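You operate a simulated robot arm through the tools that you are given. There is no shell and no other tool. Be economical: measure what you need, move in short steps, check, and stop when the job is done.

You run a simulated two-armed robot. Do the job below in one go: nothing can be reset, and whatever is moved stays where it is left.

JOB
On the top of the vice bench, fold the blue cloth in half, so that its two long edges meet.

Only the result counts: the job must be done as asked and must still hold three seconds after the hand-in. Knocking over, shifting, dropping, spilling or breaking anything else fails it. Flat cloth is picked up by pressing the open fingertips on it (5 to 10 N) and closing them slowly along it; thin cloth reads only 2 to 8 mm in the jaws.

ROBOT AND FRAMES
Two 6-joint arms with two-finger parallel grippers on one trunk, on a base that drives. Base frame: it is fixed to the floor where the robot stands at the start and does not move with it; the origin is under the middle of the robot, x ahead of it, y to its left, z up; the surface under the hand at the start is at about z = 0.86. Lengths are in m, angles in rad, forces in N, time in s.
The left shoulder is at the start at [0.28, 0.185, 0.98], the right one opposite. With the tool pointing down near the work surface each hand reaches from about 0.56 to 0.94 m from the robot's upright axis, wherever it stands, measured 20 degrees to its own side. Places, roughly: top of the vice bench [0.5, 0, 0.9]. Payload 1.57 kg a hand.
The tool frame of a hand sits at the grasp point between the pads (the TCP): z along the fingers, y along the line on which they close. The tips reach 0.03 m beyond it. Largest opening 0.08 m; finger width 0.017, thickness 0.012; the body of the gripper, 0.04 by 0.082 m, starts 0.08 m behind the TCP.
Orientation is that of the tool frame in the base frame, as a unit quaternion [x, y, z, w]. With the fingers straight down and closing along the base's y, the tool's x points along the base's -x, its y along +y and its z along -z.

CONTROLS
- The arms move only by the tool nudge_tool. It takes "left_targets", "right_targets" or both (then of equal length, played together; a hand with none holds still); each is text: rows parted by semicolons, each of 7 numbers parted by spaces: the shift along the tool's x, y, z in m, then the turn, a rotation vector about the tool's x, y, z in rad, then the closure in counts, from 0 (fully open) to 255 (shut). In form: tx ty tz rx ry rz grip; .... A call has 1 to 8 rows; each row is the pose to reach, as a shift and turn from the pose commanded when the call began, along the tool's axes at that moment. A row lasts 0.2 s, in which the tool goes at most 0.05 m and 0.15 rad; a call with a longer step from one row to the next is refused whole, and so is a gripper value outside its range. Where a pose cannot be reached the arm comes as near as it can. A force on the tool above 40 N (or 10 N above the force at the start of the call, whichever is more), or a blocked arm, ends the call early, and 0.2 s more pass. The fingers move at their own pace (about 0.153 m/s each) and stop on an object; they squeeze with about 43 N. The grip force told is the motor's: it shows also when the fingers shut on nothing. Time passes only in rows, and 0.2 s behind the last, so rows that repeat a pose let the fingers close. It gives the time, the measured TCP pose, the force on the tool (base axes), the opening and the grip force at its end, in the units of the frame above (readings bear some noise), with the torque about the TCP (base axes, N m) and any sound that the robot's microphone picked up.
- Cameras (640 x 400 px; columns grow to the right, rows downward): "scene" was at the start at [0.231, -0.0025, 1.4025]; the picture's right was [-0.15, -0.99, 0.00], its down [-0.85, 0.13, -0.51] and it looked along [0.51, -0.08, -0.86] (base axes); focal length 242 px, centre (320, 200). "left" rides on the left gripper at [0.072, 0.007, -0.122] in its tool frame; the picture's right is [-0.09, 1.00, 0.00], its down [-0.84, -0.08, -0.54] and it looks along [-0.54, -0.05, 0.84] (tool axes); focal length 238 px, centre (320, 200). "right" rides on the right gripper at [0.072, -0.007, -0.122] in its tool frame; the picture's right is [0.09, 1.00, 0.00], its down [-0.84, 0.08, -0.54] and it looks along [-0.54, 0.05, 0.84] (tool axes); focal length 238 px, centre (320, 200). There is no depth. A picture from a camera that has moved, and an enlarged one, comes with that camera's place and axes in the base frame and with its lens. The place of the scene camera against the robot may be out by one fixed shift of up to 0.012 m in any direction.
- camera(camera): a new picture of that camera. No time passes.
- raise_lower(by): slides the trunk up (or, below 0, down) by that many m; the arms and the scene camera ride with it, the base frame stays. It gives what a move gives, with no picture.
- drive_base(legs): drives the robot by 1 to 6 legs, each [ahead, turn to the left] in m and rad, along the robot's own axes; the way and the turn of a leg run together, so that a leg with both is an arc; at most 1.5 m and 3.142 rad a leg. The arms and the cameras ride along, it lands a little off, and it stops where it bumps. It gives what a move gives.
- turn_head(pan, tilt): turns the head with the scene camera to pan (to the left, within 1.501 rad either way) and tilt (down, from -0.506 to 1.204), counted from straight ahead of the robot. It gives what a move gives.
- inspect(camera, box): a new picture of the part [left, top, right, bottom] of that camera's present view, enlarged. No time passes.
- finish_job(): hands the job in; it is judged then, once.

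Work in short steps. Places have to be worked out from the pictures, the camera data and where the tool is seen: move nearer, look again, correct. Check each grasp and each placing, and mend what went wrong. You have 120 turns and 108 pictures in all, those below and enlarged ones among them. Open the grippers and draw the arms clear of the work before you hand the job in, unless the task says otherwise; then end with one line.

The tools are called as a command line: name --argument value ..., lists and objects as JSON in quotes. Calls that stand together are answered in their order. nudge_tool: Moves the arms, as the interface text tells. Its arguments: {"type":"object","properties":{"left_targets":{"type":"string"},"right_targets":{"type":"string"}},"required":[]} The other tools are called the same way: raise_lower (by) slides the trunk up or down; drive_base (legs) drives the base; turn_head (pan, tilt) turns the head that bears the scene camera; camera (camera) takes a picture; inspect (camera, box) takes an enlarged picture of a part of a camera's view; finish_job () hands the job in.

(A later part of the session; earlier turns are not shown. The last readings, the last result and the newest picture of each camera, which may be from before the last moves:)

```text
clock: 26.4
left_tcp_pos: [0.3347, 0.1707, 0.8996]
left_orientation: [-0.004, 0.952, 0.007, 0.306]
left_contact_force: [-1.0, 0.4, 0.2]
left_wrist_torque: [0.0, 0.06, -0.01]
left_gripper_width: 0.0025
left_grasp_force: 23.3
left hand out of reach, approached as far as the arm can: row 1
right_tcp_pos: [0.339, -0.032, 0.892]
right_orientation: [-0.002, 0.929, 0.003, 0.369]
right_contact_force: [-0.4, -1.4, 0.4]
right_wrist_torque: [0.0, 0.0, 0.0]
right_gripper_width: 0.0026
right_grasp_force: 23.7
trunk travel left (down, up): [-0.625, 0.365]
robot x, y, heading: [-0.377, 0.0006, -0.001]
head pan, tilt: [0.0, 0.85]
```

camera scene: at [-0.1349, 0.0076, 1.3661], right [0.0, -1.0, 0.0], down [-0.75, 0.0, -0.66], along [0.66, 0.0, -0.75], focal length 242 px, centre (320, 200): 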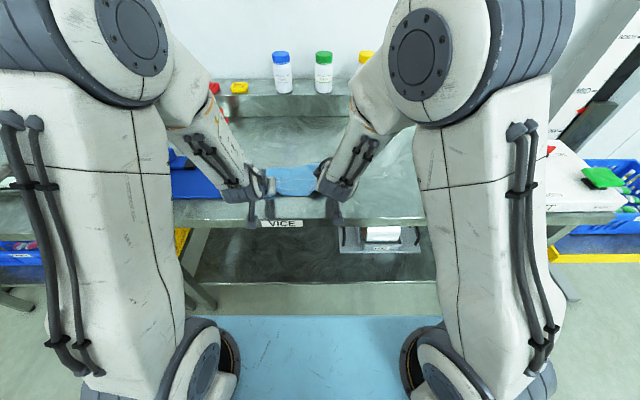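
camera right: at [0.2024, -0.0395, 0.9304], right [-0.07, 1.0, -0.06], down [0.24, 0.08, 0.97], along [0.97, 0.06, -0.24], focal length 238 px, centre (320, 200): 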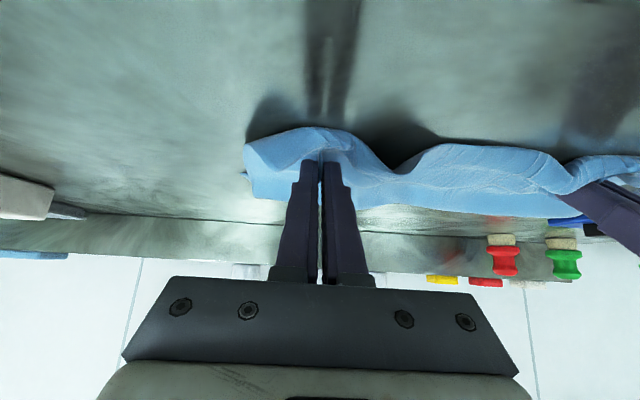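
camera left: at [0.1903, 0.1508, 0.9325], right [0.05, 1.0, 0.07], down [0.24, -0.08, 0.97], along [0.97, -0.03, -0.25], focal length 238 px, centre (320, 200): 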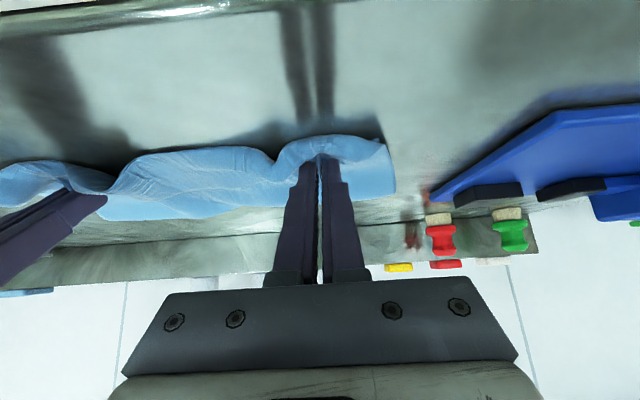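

camera --camera "right"

camera --camera "left"

inspect --camera "scene" --box '[220, 130, 380, 240]'

```text
75 pictures are left
camera right: at [0.2025, -0.0391, 0.9304], right [-0.07, 1.0, -0.06], down [0.24, 0.08, 0.97], along [0.97, 0.06, -0.24], focal length 238 px, centre (320, 200)
```

right: 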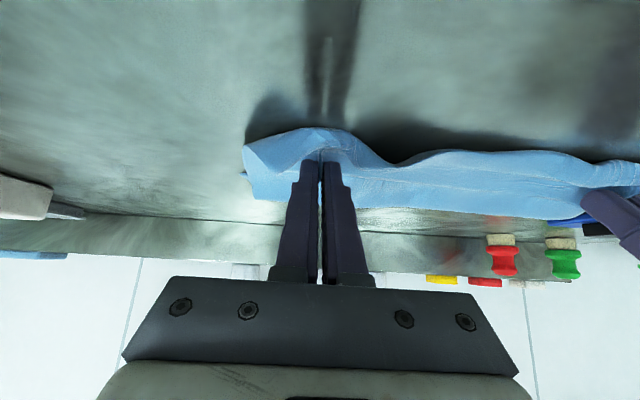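

```text
74 pictures are left
camera left: at [0.2042, 0.1764, 0.9567], right [0.06, 1.0, 0.06], down [0.36, -0.08, 0.93], along [0.93, -0.04, -0.37], focal length 238 px, centre (320, 200)
```

left: 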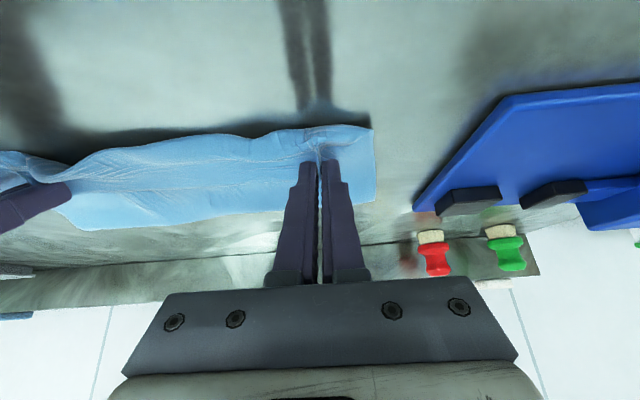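

```text
3.64 times, centred on (300, 185) of scene
camera zoom: at [-0.1347, 0.0077, 1.366], right [0.0, -1.0, 0.0], down [-0.75, 0.0, -0.66], along [0.66, 0.0, -0.75], focal length 879 px, centre (393, 254)
```

zoom: 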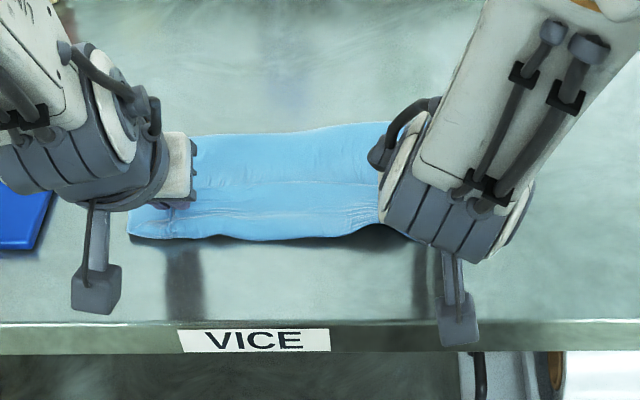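

The flap edge lies over the near edge. I lower the last few millimetres, open gently, and withdraw along the fingers.

nudge_tool --left_targets ".0018 0 .0025 0 0 0 255; .0035 0 .0045 0 0 0 255; .0035 0 .0045 0 0 0 235; .0035 0 .0045 0 0 0 215; .0035 0 .0045 0 0 0 195; .0035 0 .0045 0 0 0 180; .0035 0 .0045 0 0 0 170" --right_targets ".0007 0 .0008 0 0 0 255; .0014 0 .0015 0 0 0 255; .0014 0 .0015 0 0 0 235; .0014 0 .0015 0 0 0 215; .0014 0 .0015 0 0 0 195; .0014 0 .0015 0 0 0 180; .0014 0 .0015 0 0 0 170"

camera --camera "right"

camera --camera "left"

```text
clock: 28.0
left_tcp_pos: [0.3262, 0.1764, 0.8927]
left_orientation: [-0.007, 0.958, 0.021, 0.286]
left_contact_force: [1.1, 3.9, 12.6]
left_wrist_torque: [0.0, -0.15, 0.02]
left_gripper_width: 0.0214
left_grasp_force: 0.1
left hand out of reach, approached as far as the arm can: row 1, 2, 3
right_tcp_pos: [0.3378, -0.0319, 0.8913]
right_orientation: [-0.003, 0.93, 0.003, 0.369]
right_contact_force: [0.7, 0.4, 0.1]
right_wrist_torque: [0.02, -0.02, 0.02]
right_gripper_width: 0.0264
right_grasp_force: 0.1
trunk travel left (down, up): [-0.625, 0.365]
robot x, y, heading: [-0.3765, 0.001, -0.005]
head pan, tilt: [0.0, 0.85]
```

```text
72 pictures are left
camera right: at [0.2024, -0.0393, 0.9287], right [-0.07, 1.0, -0.06], down [0.24, 0.08, 0.97], along [0.97, 0.06, -0.24], focal length 238 px, centre (320, 200)
```

right: 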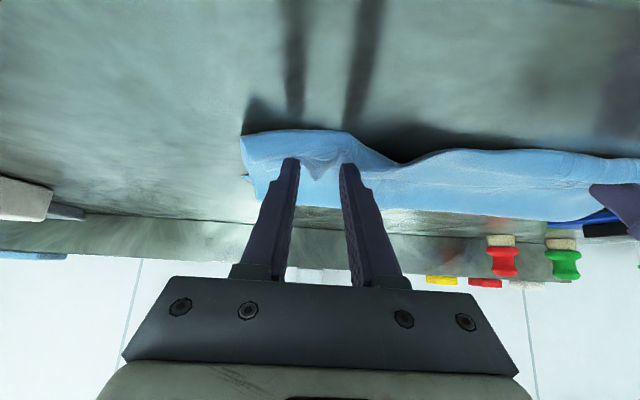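

```text
71 pictures are left
camera left: at [0.1983, 0.1792, 0.9547], right [0.05, 0.99, 0.09], down [0.4, -0.1, 0.91], along [0.91, -0.01, -0.41], focal length 238 px, centre (320, 200)
```

left: 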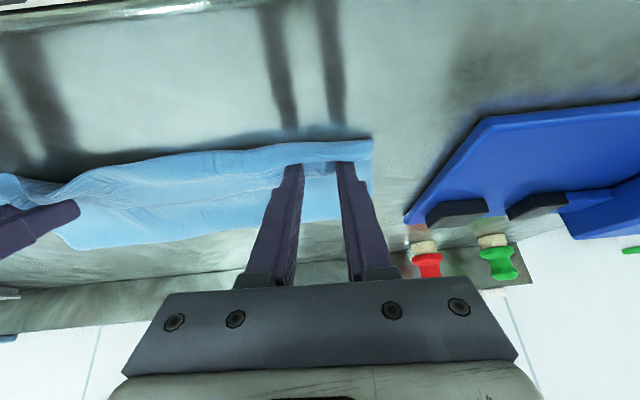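

Both hands have released. I lift straight up with the trunk and look.

raise_lower --by 0.1

camera --camera "right"

camera --camera "left"

```text
clock: 29.3
left_tcp_pos: [0.3267, 0.178, 0.9909]
left_orientation: [-0.008, 0.958, 0.022, 0.285]
left_contact_force: [-1.0, 0.3, 0.5]
left_wrist_torque: [0.01, -0.03, -0.01]
left_gripper_width: 0.0266
left_grasp_force: 0.0
right_tcp_pos: [0.3384, -0.0321, 0.9887]
right_orientation: [-0.002, 0.929, 0.003, 0.369]
right_contact_force: [0.0, 0.0, -0.2]
right_wrist_torque: [0.0, 0.02, 0.0]
right_gripper_width: 0.0264
right_grasp_force: 0.0
trunk travel left (down, up): [-0.725, 0.265]
robot x, y, heading: [-0.3734, 0.0004, -0.002]
head pan, tilt: [0.0, 0.85]
```

```text
70 pictures are left
camera right: at [0.2028, -0.0393, 1.0283], right [-0.07, 1.0, -0.06], down [0.24, 0.08, 0.97], along [0.97, 0.06, -0.24], focal length 238 px, centre (320, 200)
```

right: 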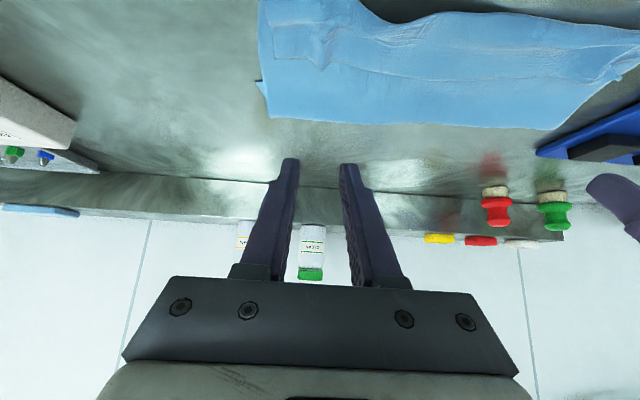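

```text
69 pictures are left
camera left: at [0.1982, 0.179, 1.054], right [0.05, 0.99, 0.09], down [0.41, -0.1, 0.91], along [0.91, -0.01, -0.41], focal length 238 px, centre (320, 200)
```

left: 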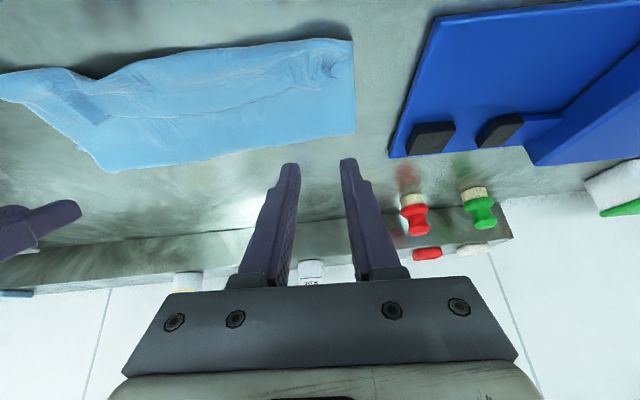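

The flap's edge seems slightly curled over on top. I move the hands aside to see it properly.

nudge_tool --left_targets "-.01 .02 -.02 0 .05 0 170; -.02 .045 -.035 0 .1 0 170; -.033 .07 -.05 0 .15 0 170; -.033 .1 -.05 0 .2 0 170; -.033 .13 -.05 0 .25 0 170" --right_targets "-.01 -.02 -.02 0 .05 0 170; -.02 -.045 -.035 0 .1 0 170; -.033 -.07 -.05 0 .15 0 170; -.033 -.1 -.05 0 .2 0 170; -.033 -.13 -.05 0 .25 0 170"

inspect --camera "scene" --box '[220, 130, 380, 230]'

camera --camera "scene"

```text
clock: 30.5
left_tcp_pos: [0.3208, 0.3041, 1.0592]
left_orientation: [-0.01, 0.986, 0.02, 0.163]
left_contact_force: [-0.1, 0.2, 0.1]
left_wrist_torque: [0.01, 0.02, 0.02]
left_gripper_width: 0.0267
left_grasp_force: 0.1
left hand out of reach, approached as far as the arm can: row 1, 2
right_tcp_pos: [0.3293, -0.1643, 1.0491]
right_orientation: [-0.002, 0.968, 0.003, 0.25]
right_contact_force: [-0.5, 0.1, 0.2]
right_wrist_torque: [0.02, -0.03, 0.0]
right_gripper_width: 0.0266
right_grasp_force: 0.1
trunk travel left (down, up): [-0.725, 0.265]
robot x, y, heading: [-0.3769, 0.0005, 0.0]
head pan, tilt: [0.0, 0.85]
```

```text
4.00 times, centred on (300, 180) of scene
camera zoom: at [-0.1347, 0.0079, 1.466], right [0.0, -1.0, 0.0], down [-0.75, 0.0, -0.66], along [0.66, 0.0, -0.75], focal length 967 px, centre (400, 280)
```

zoom: 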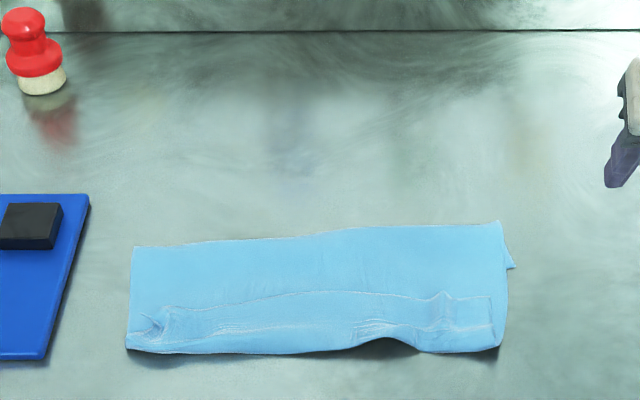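

```text
67 pictures are left
camera scene: at [-0.1347, 0.0079, 1.466], right [0.0, -1.0, 0.0], down [-0.75, 0.0, -0.66], along [0.66, 0.0, -0.75], focal length 242 px, centre (320, 200)
```

scene: 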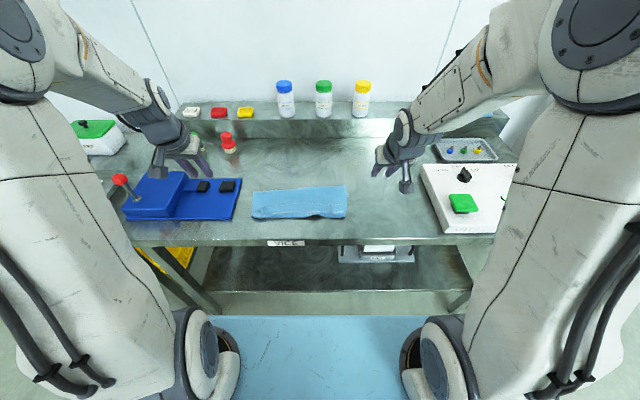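

The flap edge is curled back on top, as a pinch with too little tilt would leave it. I will regrip that edge, lift it, rotate the fingers to horizontal and lay it down again. First I hover vertically above it to measure.

nudge_tool --left_targets "-.006 -.035 .012 .01 .08 .003 170; -.012 -.07 .025 .02 .16 .006 170; -.018 -.105 .038 .03 .24 .01 170; -.025 -.139 .0507 .043 .327 .013 170" --right_targets "-.004 .03 .01 0 .126 0 170; -.008 .061 .021 0 .253 0 170; -.013 .092 .032 0 .38 0 170; -.0175 .122 .0428 0 .505 0 170"

camera --camera "right"

camera --camera "left"

```text
clock: 31.5
left_tcp_pos: [0.3665, 0.1686, 1.0111]
left_orientation: [-0.005, 1.0, -0.002, 0.001]
left_contact_force: [0.4, -0.2, -0.7]
left_wrist_torque: [0.03, 0.03, 0.02]
left_gripper_width: 0.0268
left_grasp_force: 0.0
right_tcp_pos: [0.3644, -0.0401, 1.0189]
right_orientation: [-0.004, 1.0, 0.002, -0.001]
right_contact_force: [0.4, 1.4, -0.1]
right_wrist_torque: [-0.02, 0.01, -0.01]
right_gripper_width: 0.0266
right_grasp_force: 0.0
trunk travel left (down, up): [-0.725, 0.265]
robot x, y, heading: [-0.3772, 0.0044, -0.004]
head pan, tilt: [0.0, 0.85]
```

```text
66 pictures are left
camera right: at [0.2938, -0.0471, 1.1411], right [-0.1, 1.0, 0.0], down [0.84, 0.08, 0.54], along [0.54, 0.06, -0.84], focal length 238 px, centre (320, 200)
```

right: 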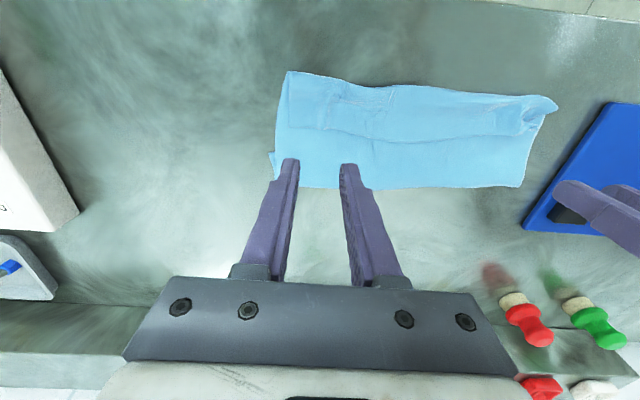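

```text
65 pictures are left
camera left: at [0.2928, 0.1761, 1.1328], right [0.09, 1.0, 0.0], down [0.84, -0.07, 0.54], along [0.54, -0.05, -0.84], focal length 238 px, centre (320, 200)
```

left: 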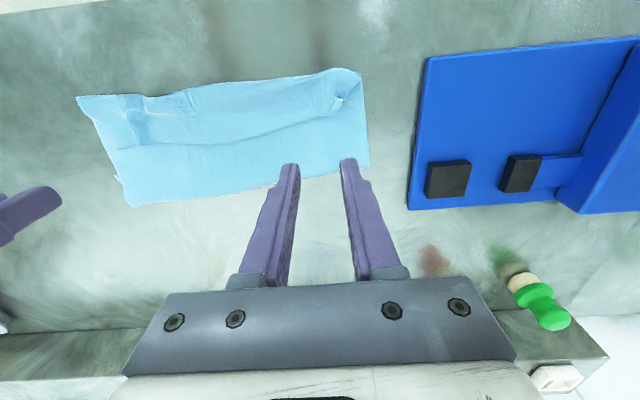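

inspect --camera "left" --box '[70, 50, 390, 220]'

inspect --camera "right" --box '[260, 50, 570, 220]'

```text
2.00 times, centred on (230, 135) of left
camera zoom: at [0.2928, 0.1761, 1.1328], right [0.09, 1.0, 0.0], down [0.84, -0.07, 0.54], along [0.54, -0.05, -0.84], focal length 477 px, centre (500, 330)
```

zoom: 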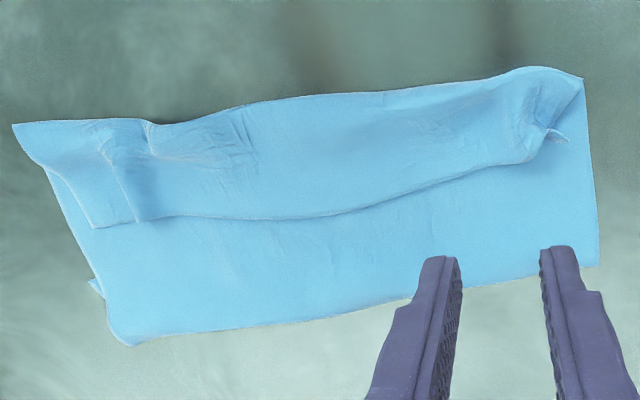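

```text
2.06 times, centred on (415, 135) of right
camera zoom: at [0.2938, -0.0471, 1.1411], right [-0.1, 1.0, 0.0], down [0.84, 0.08, 0.54], along [0.54, 0.06, -0.84], focal length 492 px, centre (124, 334)
```

zoom: 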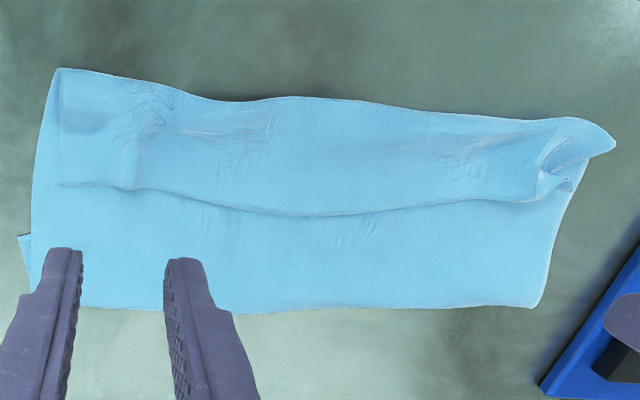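

I can now see that the lower layer was also pushed forward on the right side, so I'll redo the fold differently. I will grip this edge, lift the whole cloth hanging, lay its free edge down at the far side, draw back toward me for half the cloth, and bring the gripped edge forward onto the free edge. That needs no tilt. I descend onto the edge with the fingers open 5 cm.

nudge_tool --left_targets ".008 0 .03 0 0 0 90; .0165 0 .06 0 0 0 90; .0165 0 .091 0 0 0 90; .0165 0 .091 0 0 0 90" --right_targets ".002 .002 .03 0 0 0 90; .004 .004 .06 0 0 0 90; .004 .004 .099 0 0 0 90; .004 .004 .099 0 0 0 90"

inspect --camera "left" --box '[200, 60, 440, 260]'

inspect --camera "right" --box '[200, 60, 440, 260]'

```text
clock: 32.5
left_tcp_pos: [0.3506, 0.1701, 0.9174]
left_orientation: [-0.003, 1.0, -0.002, 0.001]
left_contact_force: [0.3, -0.6, 0.2]
left_wrist_torque: [-0.02, 0.0, 0.01]
left_gripper_width: 0.052
left_grasp_force: 0.1
right_tcp_pos: [0.3586, -0.0326, 0.9191]
right_orientation: [-0.004, 1.0, 0.002, 0.0]
right_contact_force: [-0.3, 0.3, -0.2]
right_wrist_torque: [-0.02, 0.0, 0.0]
right_gripper_width: 0.0519
right_grasp_force: 0.1
trunk travel left (down, up): [-0.725, 0.265]
robot x, y, heading: [-0.3776, 0.0022, 0.004]
head pan, tilt: [0.0, 0.85]
```

```text
2.00 times, centred on (320, 160) of left
camera zoom: at [0.2775, 0.1781, 1.0395], right [0.09, 1.0, 0.0], down [0.84, -0.07, 0.54], along [0.54, -0.05, -0.84], focal length 477 px, centre (320, 280)
```

zoom: 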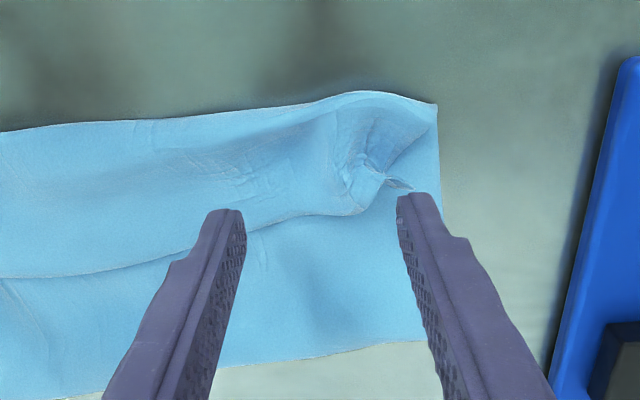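

```text
2.00 times, centred on (320, 160) of right
camera zoom: at [0.2869, -0.0404, 1.0405], right [-0.1, 0.99, 0.0], down [0.84, 0.08, 0.54], along [0.54, 0.06, -0.84], focal length 477 px, centre (320, 280)
```

zoom: 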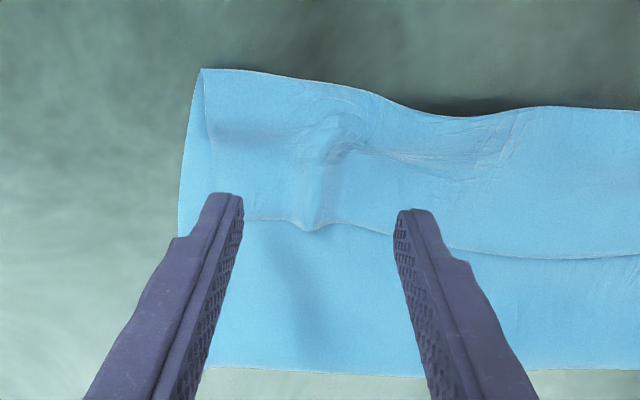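

The tips are about 11–13 mm inside the edge with the old ridges between the fingers. I nudge the left inward and descend to contact.

nudge_tool --left_targets ".002 -.008 .005 0 0 0 90; .002 -.008 .012 0 0 0 90; .002 -.008 .018 0 0 0 90; .002 -.008 .020 0 0 0 90" --right_targets "0 0 .005 0 0 0 90; 0 0 .012 0 0 0 90; 0 0 .018 0 0 0 90; 0 0 .020 0 0 0 90"

```text
clock: 33.5
left_tcp_pos: [0.3479, 0.1607, 0.8988]
left_orientation: [-0.003, 1.0, -0.002, 0.001]
left_contact_force: [0.7, 1.0, 0.5]
left_wrist_torque: [-0.02, -0.01, -0.01]
left_gripper_width: 0.0518
left_grasp_force: 0.1
right_tcp_pos: [0.3587, -0.0347, 0.9016]
right_orientation: [-0.003, 1.0, 0.002, 0.0]
right_contact_force: [0.1, 0.2, -0.7]
right_wrist_torque: [0.0, 0.02, 0.01]
right_gripper_width: 0.052
right_grasp_force: 0.0
trunk travel left (down, up): [-0.725, 0.265]
robot x, y, heading: [-0.3741, 0.0014, -0.005]
head pan, tilt: [0.0, 0.85]
```

nudge_tool --left_targets "0 0 .001 0 0 0 90; 0 0 .002 0 0 0 90; 0 0 .003 0 0 0 90; 0 0 .004 0 0 0 90" --right_targets "0 0 .002 0 0 0 90; 0 0 .003 0 0 0 90; 0 0 .004 0 0 0 90; 0 0 .005 0 0 0 90"

```text
clock: 34.5
left_tcp_pos: [0.3507, 0.1595, 0.8954]
left_orientation: [-0.003, 1.0, -0.002, 0.001]
left_contact_force: [-0.3, 0.8, -0.1]
left_wrist_torque: [0.03, 0.03, 0.01]
left_gripper_width: 0.0519
left_grasp_force: 0.4
right_tcp_pos: [0.3577, -0.0345, 0.8957]
right_orientation: [-0.003, 1.0, 0.001, 0.0]
right_contact_force: [-0.8, -0.5, 0.7]
right_wrist_torque: [-0.01, 0.0, -0.01]
right_gripper_width: 0.0519
right_grasp_force: 0.1
trunk travel left (down, up): [-0.725, 0.265]
robot x, y, heading: [-0.3778, 0.0011, -0.005]
head pan, tilt: [0.0, 0.85]
```

nudge_tool --left_targets "0 0 .001 0 0 0 90; 0 0 .002 0 0 0 90; 0 0 .003 0 0 0 90" --right_targets "0 0 .001 0 0 0 90; 0 0 .002 0 0 0 90; 0 0 .003 0 0 0 90"

```text
clock: 35.3
left_tcp_pos: [0.3487, 0.1597, 0.893]
left_orientation: [-0.002, 1.0, -0.001, 0.002]
left_contact_force: [1.3, -0.7, 10.4]
left_wrist_torque: [0.31, -0.03, -0.04]
left_gripper_width: 0.0514
left_grasp_force: 0.1
right_tcp_pos: [0.3594, -0.0366, 0.8922]
right_orientation: [-0.004, 1.0, 0.001, 0.001]
right_contact_force: [0.4, 1.2, 2.4]
right_wrist_torque: [-0.05, 0.0, -0.01]
right_gripper_width: 0.0512
right_grasp_force: 0.1
trunk travel left (down, up): [-0.725, 0.265]
robot x, y, heading: [-0.3761, 0.0014, -0.01]
head pan, tilt: [0.0, 0.85]
```

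Contact is made: 10 N on the left and 2.4 N on the right. I lower the right 0.5 mm and close slowly.

nudge_tool --left_targets "0 0 -.0002 0 0 0 102; 0 0 -.0002 0 0 0 114; 0 0 -.0002 0 0 0 126; 0 0 -.0002 0 0 0 138; 0 0 -.0002 0 0 0 150; 0 0 -.0002 0 0 0 162; 0 0 -.0002 0 0 0 174; 0 0 -.0002 0 0 0 184" --right_targets "0 0 .0005 0 0 0 102; 0 0 .0005 0 0 0 114; 0 0 .0005 0 0 0 126; 0 0 .0005 0 0 0 138; 0 0 .0005 0 0 0 150; 0 0 .0005 0 0 0 162; 0 0 .0005 0 0 0 174; 0 0 .0005 0 0 0 184"

inspect --camera "left" --box '[200, 60, 440, 260]'

inspect --camera "right" --box '[200, 60, 440, 260]'

```text
clock: 37.1
left_tcp_pos: [0.3478, 0.1595, 0.8925]
left_orientation: [-0.003, 1.0, -0.002, 0.001]
left_contact_force: [0.6, -1.2, 15.4]
left_wrist_torque: [0.16, 0.03, 0.04]
left_gripper_width: 0.0203
left_grasp_force: 0.1
right_tcp_pos: [0.3605, -0.0358, 0.8917]
right_orientation: [-0.003, 1.0, 0.002, 0.001]
right_contact_force: [-0.1, 1.0, 5.6]
right_wrist_torque: [-0.03, 0.02, 0.0]
right_gripper_width: 0.0213
right_grasp_force: 0.0
trunk travel left (down, up): [-0.725, 0.265]
robot x, y, heading: [-0.3787, -0.0007, 0.001]
head pan, tilt: [0.0, 0.85]
```

```text
2.00 times, centred on (320, 160) of left
camera zoom: at [0.2751, 0.1671, 1.0154], right [0.09, 1.0, 0.0], down [0.84, -0.07, 0.54], along [0.54, -0.05, -0.84], focal length 477 px, centre (320, 280)
```

zoom: 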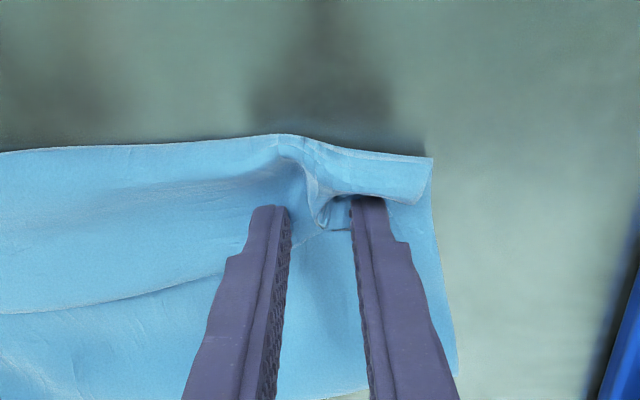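

```text
2.00 times, centred on (320, 160) of right
camera zoom: at [0.2881, -0.0426, 1.0135], right [-0.1, 0.99, 0.0], down [0.84, 0.08, 0.54], along [0.54, 0.06, -0.84], focal length 477 px, centre (320, 280)
```

zoom: 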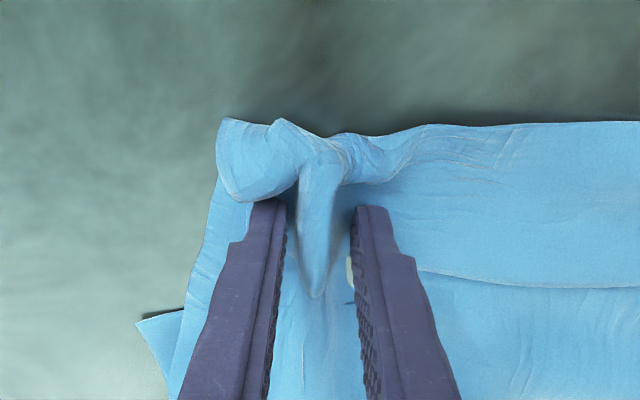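

nudge_tool --left_targets "0 0 0 0 0 0 194; 0 0 0 0 0 0 204; 0 0 0 0 0 0 216; 0 0 0 0 0 0 228; 0 0 0 0 0 0 240; 0 0 0 0 0 0 255; 0 0 0 0 0 0 255" --right_targets "0 0 0 0 0 0 194; 0 0 0 0 0 0 204; 0 0 0 0 0 0 216; 0 0 0 0 0 0 228; 0 0 0 0 0 0 240; 0 0 0 0 0 0 255; 0 0 0 0 0 0 255"

inspect --camera "left" --box '[200, 60, 440, 260]'

inspect --camera "right" --box '[200, 60, 440, 260]'

```text
clock: 38.7
left_tcp_pos: [0.3482, 0.1593, 0.8933]
left_orientation: [-0.003, 1.0, -0.002, 0.002]
left_contact_force: [1.0, -6.7, 16.3]
left_wrist_torque: [-0.11, 0.0, 0.03]
left_gripper_width: 0.0025
left_grasp_force: 24.2
right_tcp_pos: [0.3583, -0.0352, 0.893]
right_orientation: [-0.003, 1.0, 0.003, 0.0]
right_contact_force: [-0.6, 4.8, 4.9]
right_wrist_torque: [0.17, 0.01, 0.06]
right_gripper_width: 0.0037
right_grasp_force: 24.8
trunk travel left (down, up): [-0.725, 0.265]
robot x, y, heading: [-0.3758, -0.0013, -0.006]
head pan, tilt: [0.0, 0.85]
```

```text
2.00 times, centred on (320, 160) of left
camera zoom: at [0.2751, 0.1667, 1.0153], right [0.09, 1.0, 0.0], down [0.84, -0.07, 0.54], along [0.54, -0.05, -0.84], focal length 477 px, centre (320, 280)
```

zoom: 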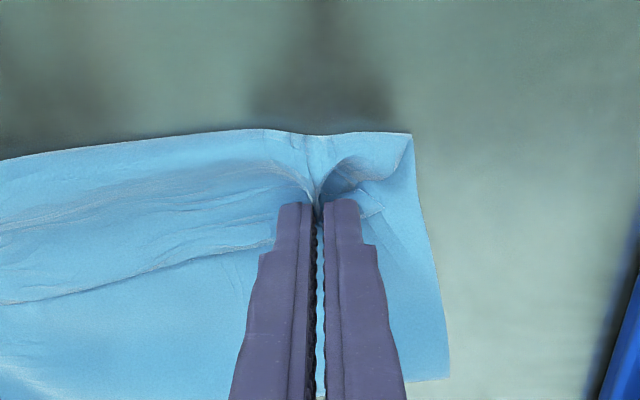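

```text
2.00 times, centred on (320, 160) of right
camera zoom: at [0.2881, -0.0425, 1.0135], right [-0.1, 0.99, 0.0], down [0.84, 0.08, 0.54], along [0.54, 0.06, -0.84], focal length 477 px, centre (320, 280)
```

zoom: 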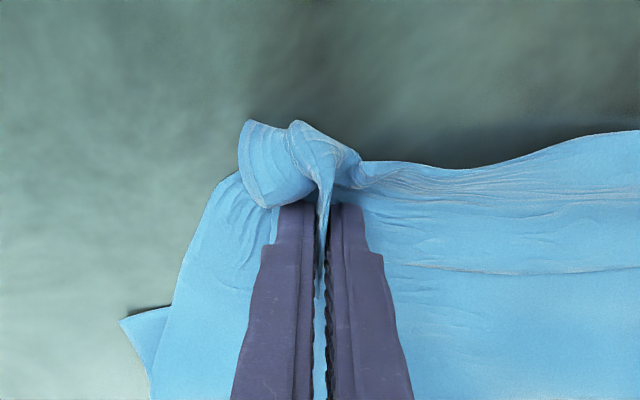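

Both are gripped, the right possibly on more than one layer. I raise the trunk 10 cm and check.

raise_lower --by 0.1

camera --camera "left"

camera --camera "right"

inspect --camera "scene" --box '[200, 130, 400, 255]'

```text
clock: 40.0
left_tcp_pos: [0.3487, 0.1599, 0.9926]
left_orientation: [-0.002, 1.0, -0.001, 0.001]
left_contact_force: [0.4, -4.8, -0.1]
left_wrist_torque: [-0.15, -0.02, 0.02]
left_gripper_width: 0.0026
left_grasp_force: 24.1
right_tcp_pos: [0.36, -0.0346, 0.9909]
right_orientation: [-0.004, 1.0, 0.002, 0.0]
right_contact_force: [-1.0, 5.5, 0.0]
right_wrist_torque: [0.16, 0.08, 0.06]
right_gripper_width: 0.0034
right_grasp_force: 24.2
trunk travel left (down, up): [-0.825, 0.165]
robot x, y, heading: [-0.3779, 0.0002, -0.0]
head pan, tilt: [0.0, 0.85]
```

```text
56 pictures are left
camera left: at [0.2757, 0.1673, 1.1146], right [0.09, 1.0, 0.0], down [0.84, -0.07, 0.54], along [0.54, -0.05, -0.84], focal length 238 px, centre (320, 200)
```

left: 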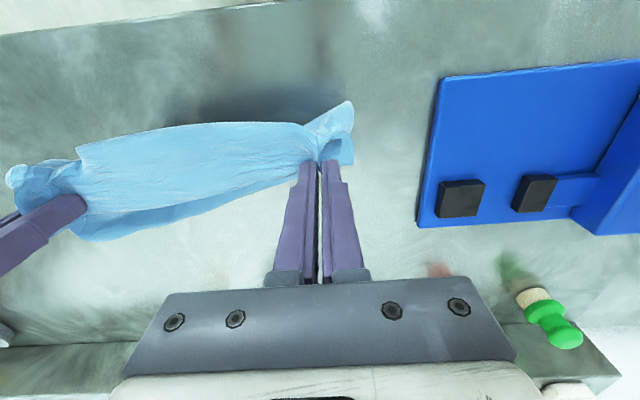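

```text
55 pictures are left
camera right: at [0.2888, -0.0425, 1.1128], right [-0.1, 0.99, 0.0], down [0.84, 0.08, 0.54], along [0.54, 0.06, -0.84], focal length 238 px, centre (320, 200)
```

right: 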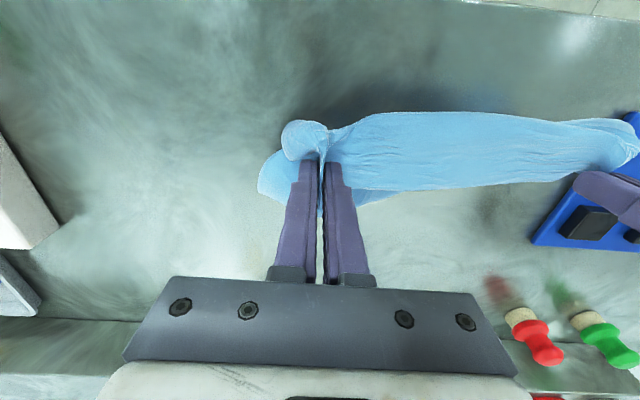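

```text
3.20 times, centred on (300, 192) of scene
camera zoom: at [-0.1344, 0.0078, 1.5659], right [0.0, -1.0, 0.0], down [-0.75, 0.0, -0.66], along [0.66, 0.0, -0.75], focal length 774 px, centre (384, 224)
```

zoom: 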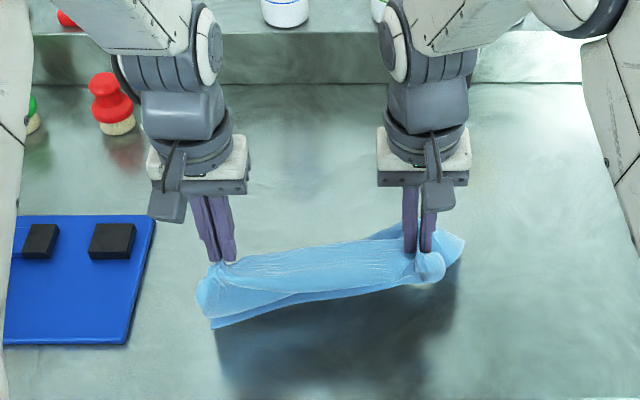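

The cloth has lifted off. I raise it further to see how it hangs.

raise_lower --by 0.15

turn_head --pan 0.1 --tilt 0.8

camera --camera "left"

camera --camera "right"

camera --camera "scene"

```text
clock: 41.8
left_tcp_pos: [0.3489, 0.1614, 1.1424]
left_orientation: [-0.003, 1.0, -0.001, 0.001]
left_contact_force: [0.4, -4.5, -0.5]
left_wrist_torque: [-0.16, -0.03, 0.05]
left_gripper_width: 0.0022
left_grasp_force: 23.5
right_tcp_pos: [0.3594, -0.0352, 1.1422]
right_orientation: [-0.004, 1.0, 0.002, 0.0]
right_contact_force: [-0.4, 5.9, -0.4]
right_wrist_torque: [0.12, 0.01, 0.0]
right_gripper_width: 0.0037
right_grasp_force: 24.6
trunk travel left (down, up): [-0.975, 0.015]
robot x, y, heading: [-0.3747, 0.001, -0.007]
head pan, tilt: [0.0, 0.85]
```

```text
clock: 42.5
left_tcp_pos: [0.3482, 0.1591, 1.1432]
left_orientation: [-0.002, 1.0, -0.002, 0.001]
left_contact_force: [-0.1, -5.0, 0.7]
left_wrist_torque: [-0.19, -0.04, 0.06]
left_gripper_width: 0.0023
left_grasp_force: 23.8
right_tcp_pos: [0.3594, -0.0362, 1.1433]
right_orientation: [-0.003, 1.0, 0.003, 0.0]
right_contact_force: [-0.3, 3.9, -0.1]
right_wrist_torque: [0.12, 0.05, 0.06]
right_gripper_width: 0.0033
right_grasp_force: 24.2
trunk travel left (down, up): [-0.975, 0.015]
robot x, y, heading: [-0.375, 0.0017, -0.005]
head pan, tilt: [0.099, 0.799]
```

```text
53 pictures are left
camera left: at [0.2756, 0.1673, 1.2647], right [0.09, 1.0, 0.0], down [0.84, -0.07, 0.54], along [0.54, -0.05, -0.84], focal length 238 px, centre (320, 200)
```

left: 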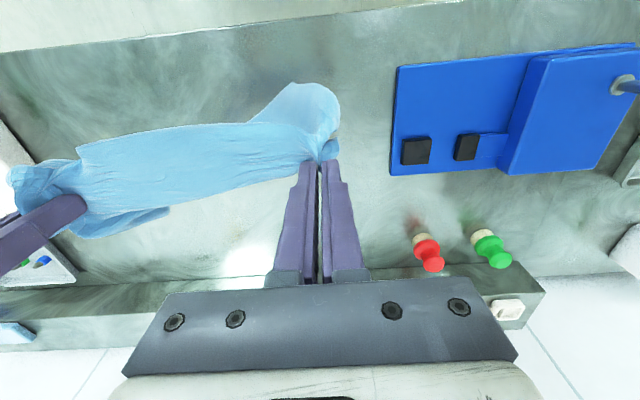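

```text
52 pictures are left
camera right: at [0.2887, -0.0424, 1.2629], right [-0.1, 0.99, 0.0], down [0.84, 0.08, 0.54], along [0.54, 0.06, -0.84], focal length 238 px, centre (320, 200)
```

right: 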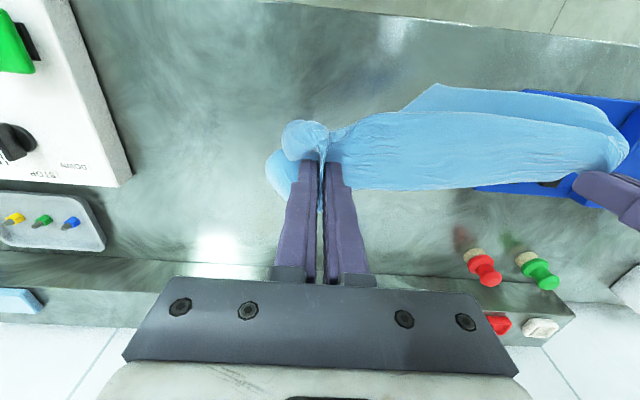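

```text
51 pictures are left
camera scene: at [-0.1324, 0.0157, 1.72], right [0.1, -1.0, 0.0], down [-0.71, -0.07, -0.7], along [0.69, 0.07, -0.72], focal length 242 px, centre (320, 200)
```

scene: 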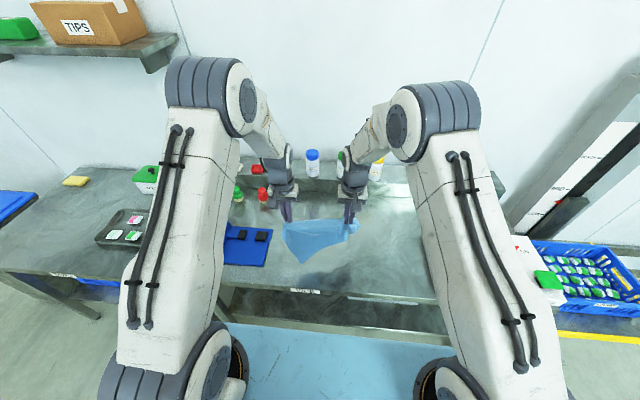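

inspect --camera "scene" --box '[250, 170, 400, 280]'

inspect --camera "right" --box '[240, 60, 480, 210]'

```text
3.64 times, centred on (325, 225) of scene
camera zoom: at [-0.1324, 0.0157, 1.72], right [0.1, -1.0, 0.0], down [-0.71, -0.07, -0.7], along [0.69, 0.07, -0.72], focal length 879 px, centre (302, 109)
```

zoom: 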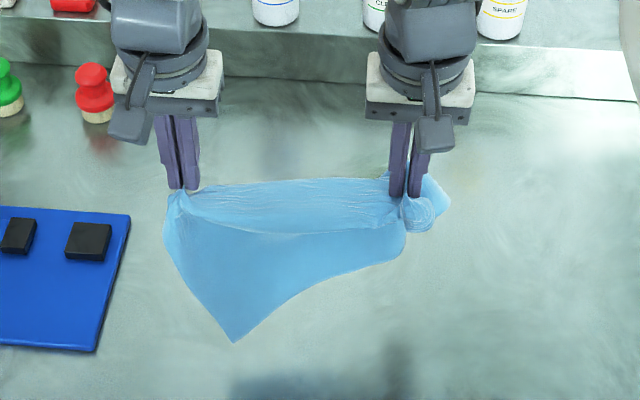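

```text
2.67 times, centred on (360, 135) of right
camera zoom: at [0.2887, -0.0424, 1.2629], right [-0.1, 0.99, 0.0], down [0.84, 0.08, 0.54], along [0.54, 0.06, -0.84], focal length 636 px, centre (213, 373)
```

zoom: 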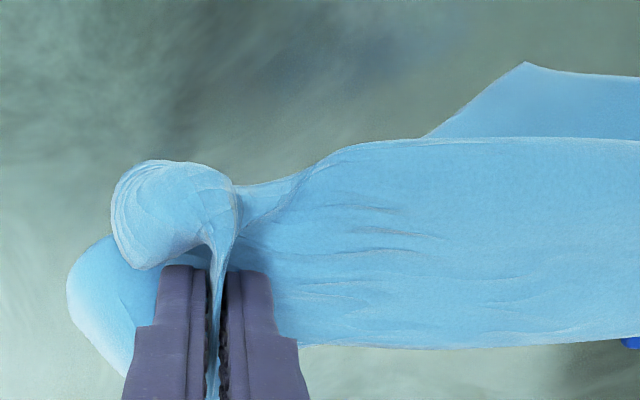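

The right hand also caught the lower layer. I release the right so the cloth hangs from the left corner alone; I'll then lay it out flat along its diagonal.

nudge_tool --right_targets "0 0 0 0 0 0 200; 0 0 0 0 0 0 90; 0 0 0 0 0 0 60; 0 0 -.02 0 0 0 60; 0 -.03 -.04 0 0 0 60; 0 -.07 -.04 0 0 0 60; 0 -.11 -.04 0 0 0 60; 0 -.15 -.04 0 0 0 60"

camera --camera "scene"

camera --camera "right"

```text
clock: 44.2
left_tcp_pos: [0.3492, 0.1589, 1.1434]
left_orientation: [-0.002, 1.0, -0.003, 0.001]
left_contact_force: [-0.1, -0.6, 0.6]
left_wrist_torque: [0.02, 0.04, -0.01]
left_gripper_width: 0.0025
left_grasp_force: 23.7
right_tcp_pos: [0.3604, -0.1855, 1.1833]
right_orientation: [-0.003, 1.0, 0.002, 0.001]
right_contact_force: [-0.2, 0.6, -0.4]
right_wrist_torque: [0.01, 0.01, 0.01]
right_gripper_width: 0.0612
right_grasp_force: 0.2
trunk travel left (down, up): [-0.975, 0.015]
robot x, y, heading: [-0.3759, 0.0016, -0.001]
head pan, tilt: [0.099, 0.799]
```

```text
48 pictures are left
camera scene: at [-0.1326, 0.0157, 1.72], right [0.1, -1.0, 0.0], down [-0.71, -0.07, -0.7], along [0.69, 0.07, -0.72], focal length 242 px, centre (320, 200)
```

scene: 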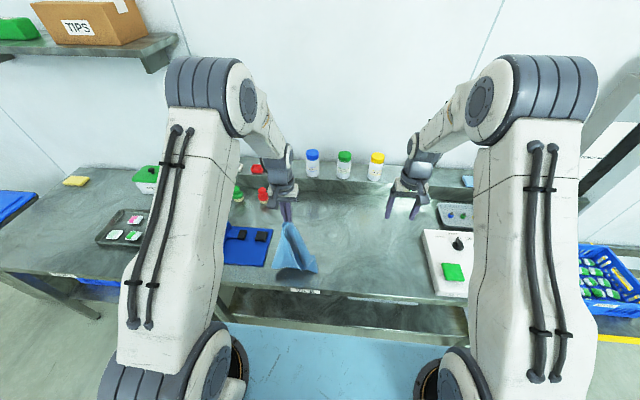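

```text
47 pictures are left
camera right: at [0.2889, -0.1931, 1.3029], right [-0.1, 0.99, 0.0], down [0.84, 0.08, 0.54], along [0.54, 0.06, -0.84], focal length 238 px, centre (320, 200)
```

right: 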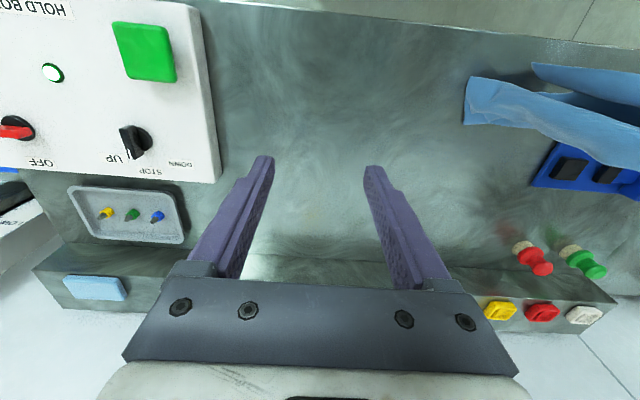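

The cloth hangs freely from the left hand. I raise it, swing it toward the right (clearing the right arm aside), ready to lay it out along the diagonal.

nudge_tool --left_targets "0 0 -.045 0 0 0 255; 0 0 -.09 0 0 0 255; .003 -.035 -.10 0 0 0 255; .006 -.07 -.10 0 0 0 255; .01 -.11 -.10 0 0 0 255; .01 -.15 -.10 0 0 0 255; .01 -.19 -.10 0 0 0 255; .01 -.21 -.10 0 0 0 255" --right_targets "0 -.04 0 0 0 0 60; 0 -.08 0 0 0 0 60; 0 -.12 0 0 0 0 60; 0 -.15 0 0 0 0 60; 0 -.15 0 0 0 0 60; 0 -.15 0 0 0 0 60; 0 -.15 0 0 0 0 60; 0 -.15 0 0 0 0 60"

camera --camera "scene"

camera --camera "right"

```text
clock: 46.0
left_tcp_pos: [0.3412, -0.0495, 1.2447]
left_orientation: [-0.002, 1.0, -0.003, 0.001]
left_contact_force: [0.0, 0.6, 0.3]
left_wrist_torque: [0.0, -0.02, 0.01]
left_gripper_width: 0.0022
left_grasp_force: 24.2
right_tcp_pos: [0.3618, -0.3364, 1.1812]
right_orientation: [-0.003, 1.0, 0.002, 0.0]
right_contact_force: [-0.2, -0.8, 0.3]
right_wrist_torque: [0.04, 0.03, -0.02]
right_gripper_width: 0.0613
right_grasp_force: 0.1
trunk travel left (down, up): [-0.975, 0.015]
robot x, y, heading: [-0.3774, 0.0012, -0.006]
head pan, tilt: [0.099, 0.799]
```

```text
46 pictures are left
camera scene: at [-0.1325, 0.0155, 1.72], right [0.1, -1.0, 0.0], down [-0.71, -0.07, -0.7], along [0.69, 0.07, -0.72], focal length 242 px, centre (320, 200)
```

scene: 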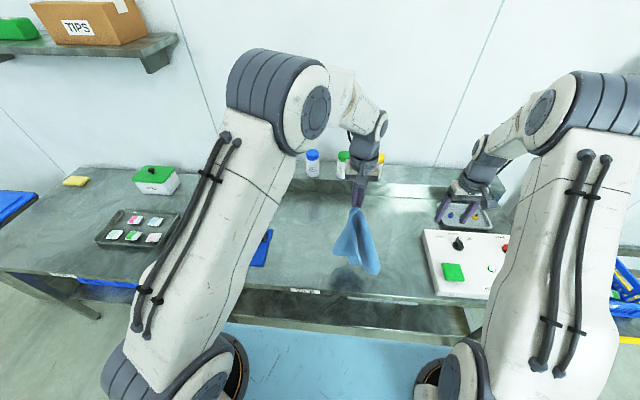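

```text
45 pictures are left
camera right: at [0.2912, -0.3434, 1.3018], right [-0.1, 0.99, 0.0], down [0.84, 0.08, 0.54], along [0.54, 0.06, -0.84], focal length 238 px, centre (320, 200)
```

right: 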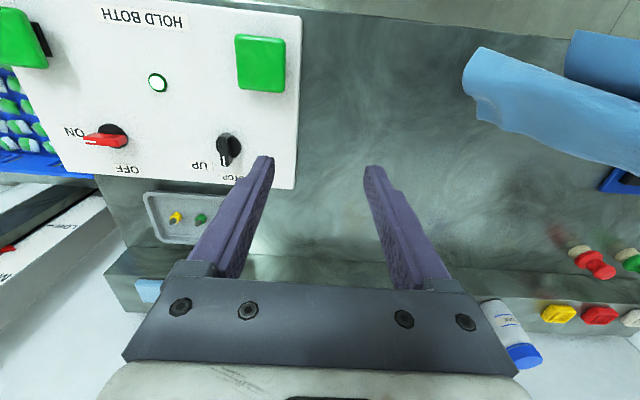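

I drive 0.1 m forward for reach and shift the left hand back by the same amount, so the cloth foot stays at about (0.34, -0.06).

drive_base --legs '[[0.1, 0]]'

nudge_tool --left_targets ".035 0 0 0 0 0 255; .07 0 0 0 0 0 255; .1 0 0 0 0 0 255; .1 0 0 0 0 0 255; .1 0 0 0 0 0 255"

```text
clock: 47.2
left_tcp_pos: [0.445, -0.0496, 1.2438]
left_orientation: [-0.004, 1.0, -0.002, 0.001]
left_contact_force: [-0.5, 0.3, -0.2]
left_wrist_torque: [0.0, -0.02, 0.01]
left_gripper_width: 0.0021
left_grasp_force: 23.9
right_tcp_pos: [0.4662, -0.3356, 1.181]
right_orientation: [-0.005, 1.0, 0.001, 0.0]
right_contact_force: [0.5, 0.9, -0.4]
right_wrist_torque: [-0.01, -0.01, 0.02]
right_gripper_width: 0.0607
right_grasp_force: 0.1
trunk travel left (down, up): [-0.975, 0.015]
robot x, y, heading: [-0.2736, -0.0021, -0.009]
head pan, tilt: [0.099, 0.799]
```

```text
clock: 48.4
left_tcp_pos: [0.3422, -0.0498, 1.2437]
left_orientation: [-0.004, 1.0, -0.001, 0.001]
left_contact_force: [-0.3, -1.2, -0.1]
left_wrist_torque: [0.01, 0.0, 0.02]
left_gripper_width: 0.0026
left_grasp_force: 23.6
right_tcp_pos: [0.467, -0.3354, 1.1799]
right_orientation: [-0.004, 1.0, 0.001, 0.0]
right_contact_force: [0.0, -0.1, 0.5]
right_wrist_torque: [0.0, -0.01, -0.02]
right_gripper_width: 0.0611
right_grasp_force: 0.0
trunk travel left (down, up): [-0.975, 0.015]
robot x, y, heading: [-0.2707, -0.0019, -0.002]
head pan, tilt: [0.099, 0.799]
```

Now I lay the cloth out, first half of the diagonal.

nudge_tool --left_targets "-.0125 .0115 .025 0 0 0 255; -.029 .027 .05 0 0 0 255; -.046 .043 .075 0 0 0 255; -.064 .06 .1 0 0 0 255; -.082 .077 .125 0 0 0 255; -.1 .094 .15 0 0 0 255; -.1175 .11 .1725 0 0 0 255"

camera --camera "scene"

```text
clock: 50.0
left_tcp_pos: [0.461, 0.0597, 1.0717]
left_orientation: [-0.003, 1.0, -0.002, 0.002]
left_contact_force: [-0.1, -0.9, -0.6]
left_wrist_torque: [0.03, 0.02, -0.01]
left_gripper_width: 0.0022
left_grasp_force: 23.3
right_tcp_pos: [0.4656, -0.3351, 1.1802]
right_orientation: [-0.005, 1.0, 0.002, 0.0]
right_contact_force: [-0.3, 0.0, -0.7]
right_wrist_torque: [0.01, 0.01, 0.0]
right_gripper_width: 0.0614
right_grasp_force: 0.0
trunk travel left (down, up): [-0.975, 0.015]
robot x, y, heading: [-0.2736, 0.0, -0.002]
head pan, tilt: [0.099, 0.799]
```

```text
44 pictures are left
camera scene: at [-0.0288, 0.0157, 1.72], right [0.1, -1.0, 0.0], down [-0.71, -0.07, -0.7], along [0.69, 0.07, -0.72], focal length 242 px, centre (320, 200)
```

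scene: 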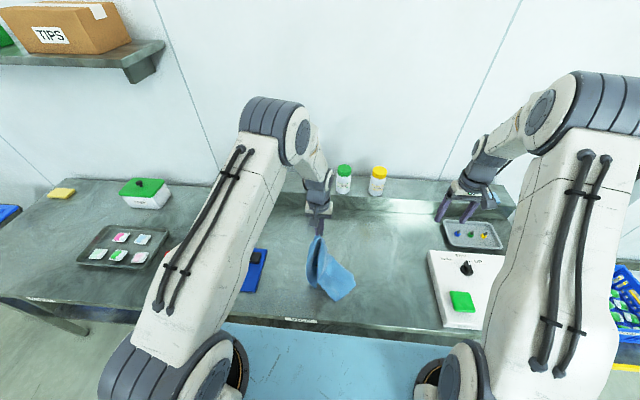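

It's laying out along the diagonal as planned. I continue with the second half.

nudge_tool --left_targets "-.017 .016 .025 0 0 0 255; -.034 .032 .05 0 0 0 255; -.051 .047 .075 0 0 0 255; -.068 .063 .1 0 0 0 255; -.085 .079 .125 0 0 0 255; -.1 .095 .148 0 0 0 255; -.115 .11 .166 0 0 0 255; -.12 .115 .17 0 0 0 255"

camera --camera "scene"

camera --camera "left"

```text
clock: 51.8
left_tcp_pos: [0.5755, 0.176, 0.9035]
left_orientation: [-0.004, 1.0, -0.002, -0.001]
left_contact_force: [-0.4, -0.8, -0.9]
left_wrist_torque: [-0.01, 0.02, 0.04]
left_gripper_width: 0.0021
left_grasp_force: 23.8
left hand out of reach, approached as far as the arm can: row 8
right_tcp_pos: [0.4675, -0.3354, 1.1799]
right_orientation: [-0.004, 1.0, 0.001, 0.0]
right_contact_force: [0.2, 0.1, -0.8]
right_wrist_torque: [-0.01, 0.02, 0.02]
right_gripper_width: 0.0612
right_grasp_force: 0.1
trunk travel left (down, up): [-0.975, 0.015]
robot x, y, heading: [-0.2733, -0.0003, 0.002]
head pan, tilt: [0.099, 0.799]
```

```text
43 pictures are left
camera scene: at [-0.0286, 0.0157, 1.72], right [0.1, -1.0, 0.0], down [-0.71, -0.07, -0.7], along [0.69, 0.07, -0.72], focal length 242 px, centre (320, 200)
```

scene: 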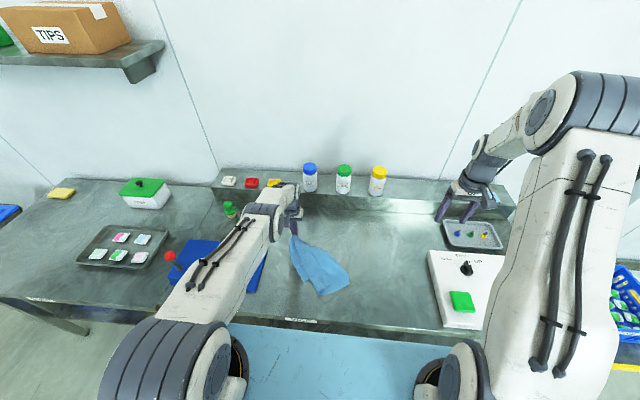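

```text
42 pictures are left
camera left: at [0.5034, 0.1834, 1.0255], right [0.09, 1.0, 0.0], down [0.84, -0.07, 0.54], along [0.54, -0.05, -0.84], focal length 238 px, centre (320, 200)
```

left: 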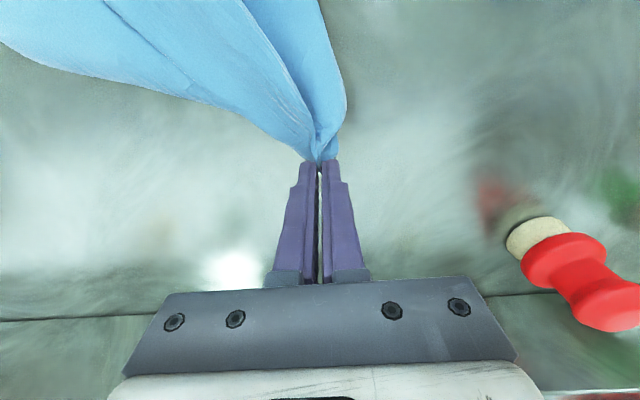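

inspect --camera "scene" --box '[260, 210, 380, 310]'

```text
4.00 times, centred on (320, 260) of scene
camera zoom: at [-0.0286, 0.0157, 1.72], right [0.1, -1.0, 0.0], down [-0.71, -0.07, -0.7], along [0.69, 0.07, -0.72], focal length 967 px, centre (320, -40)
```

zoom: 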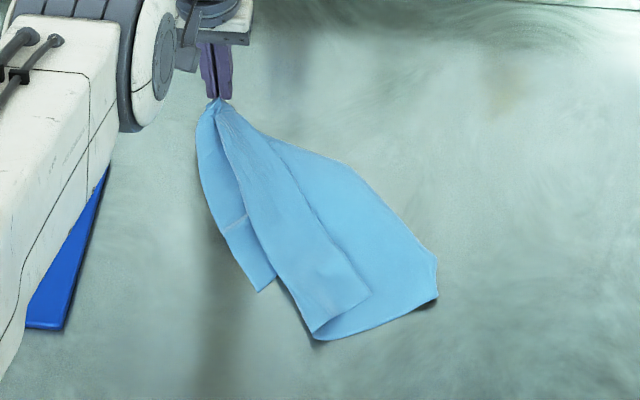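

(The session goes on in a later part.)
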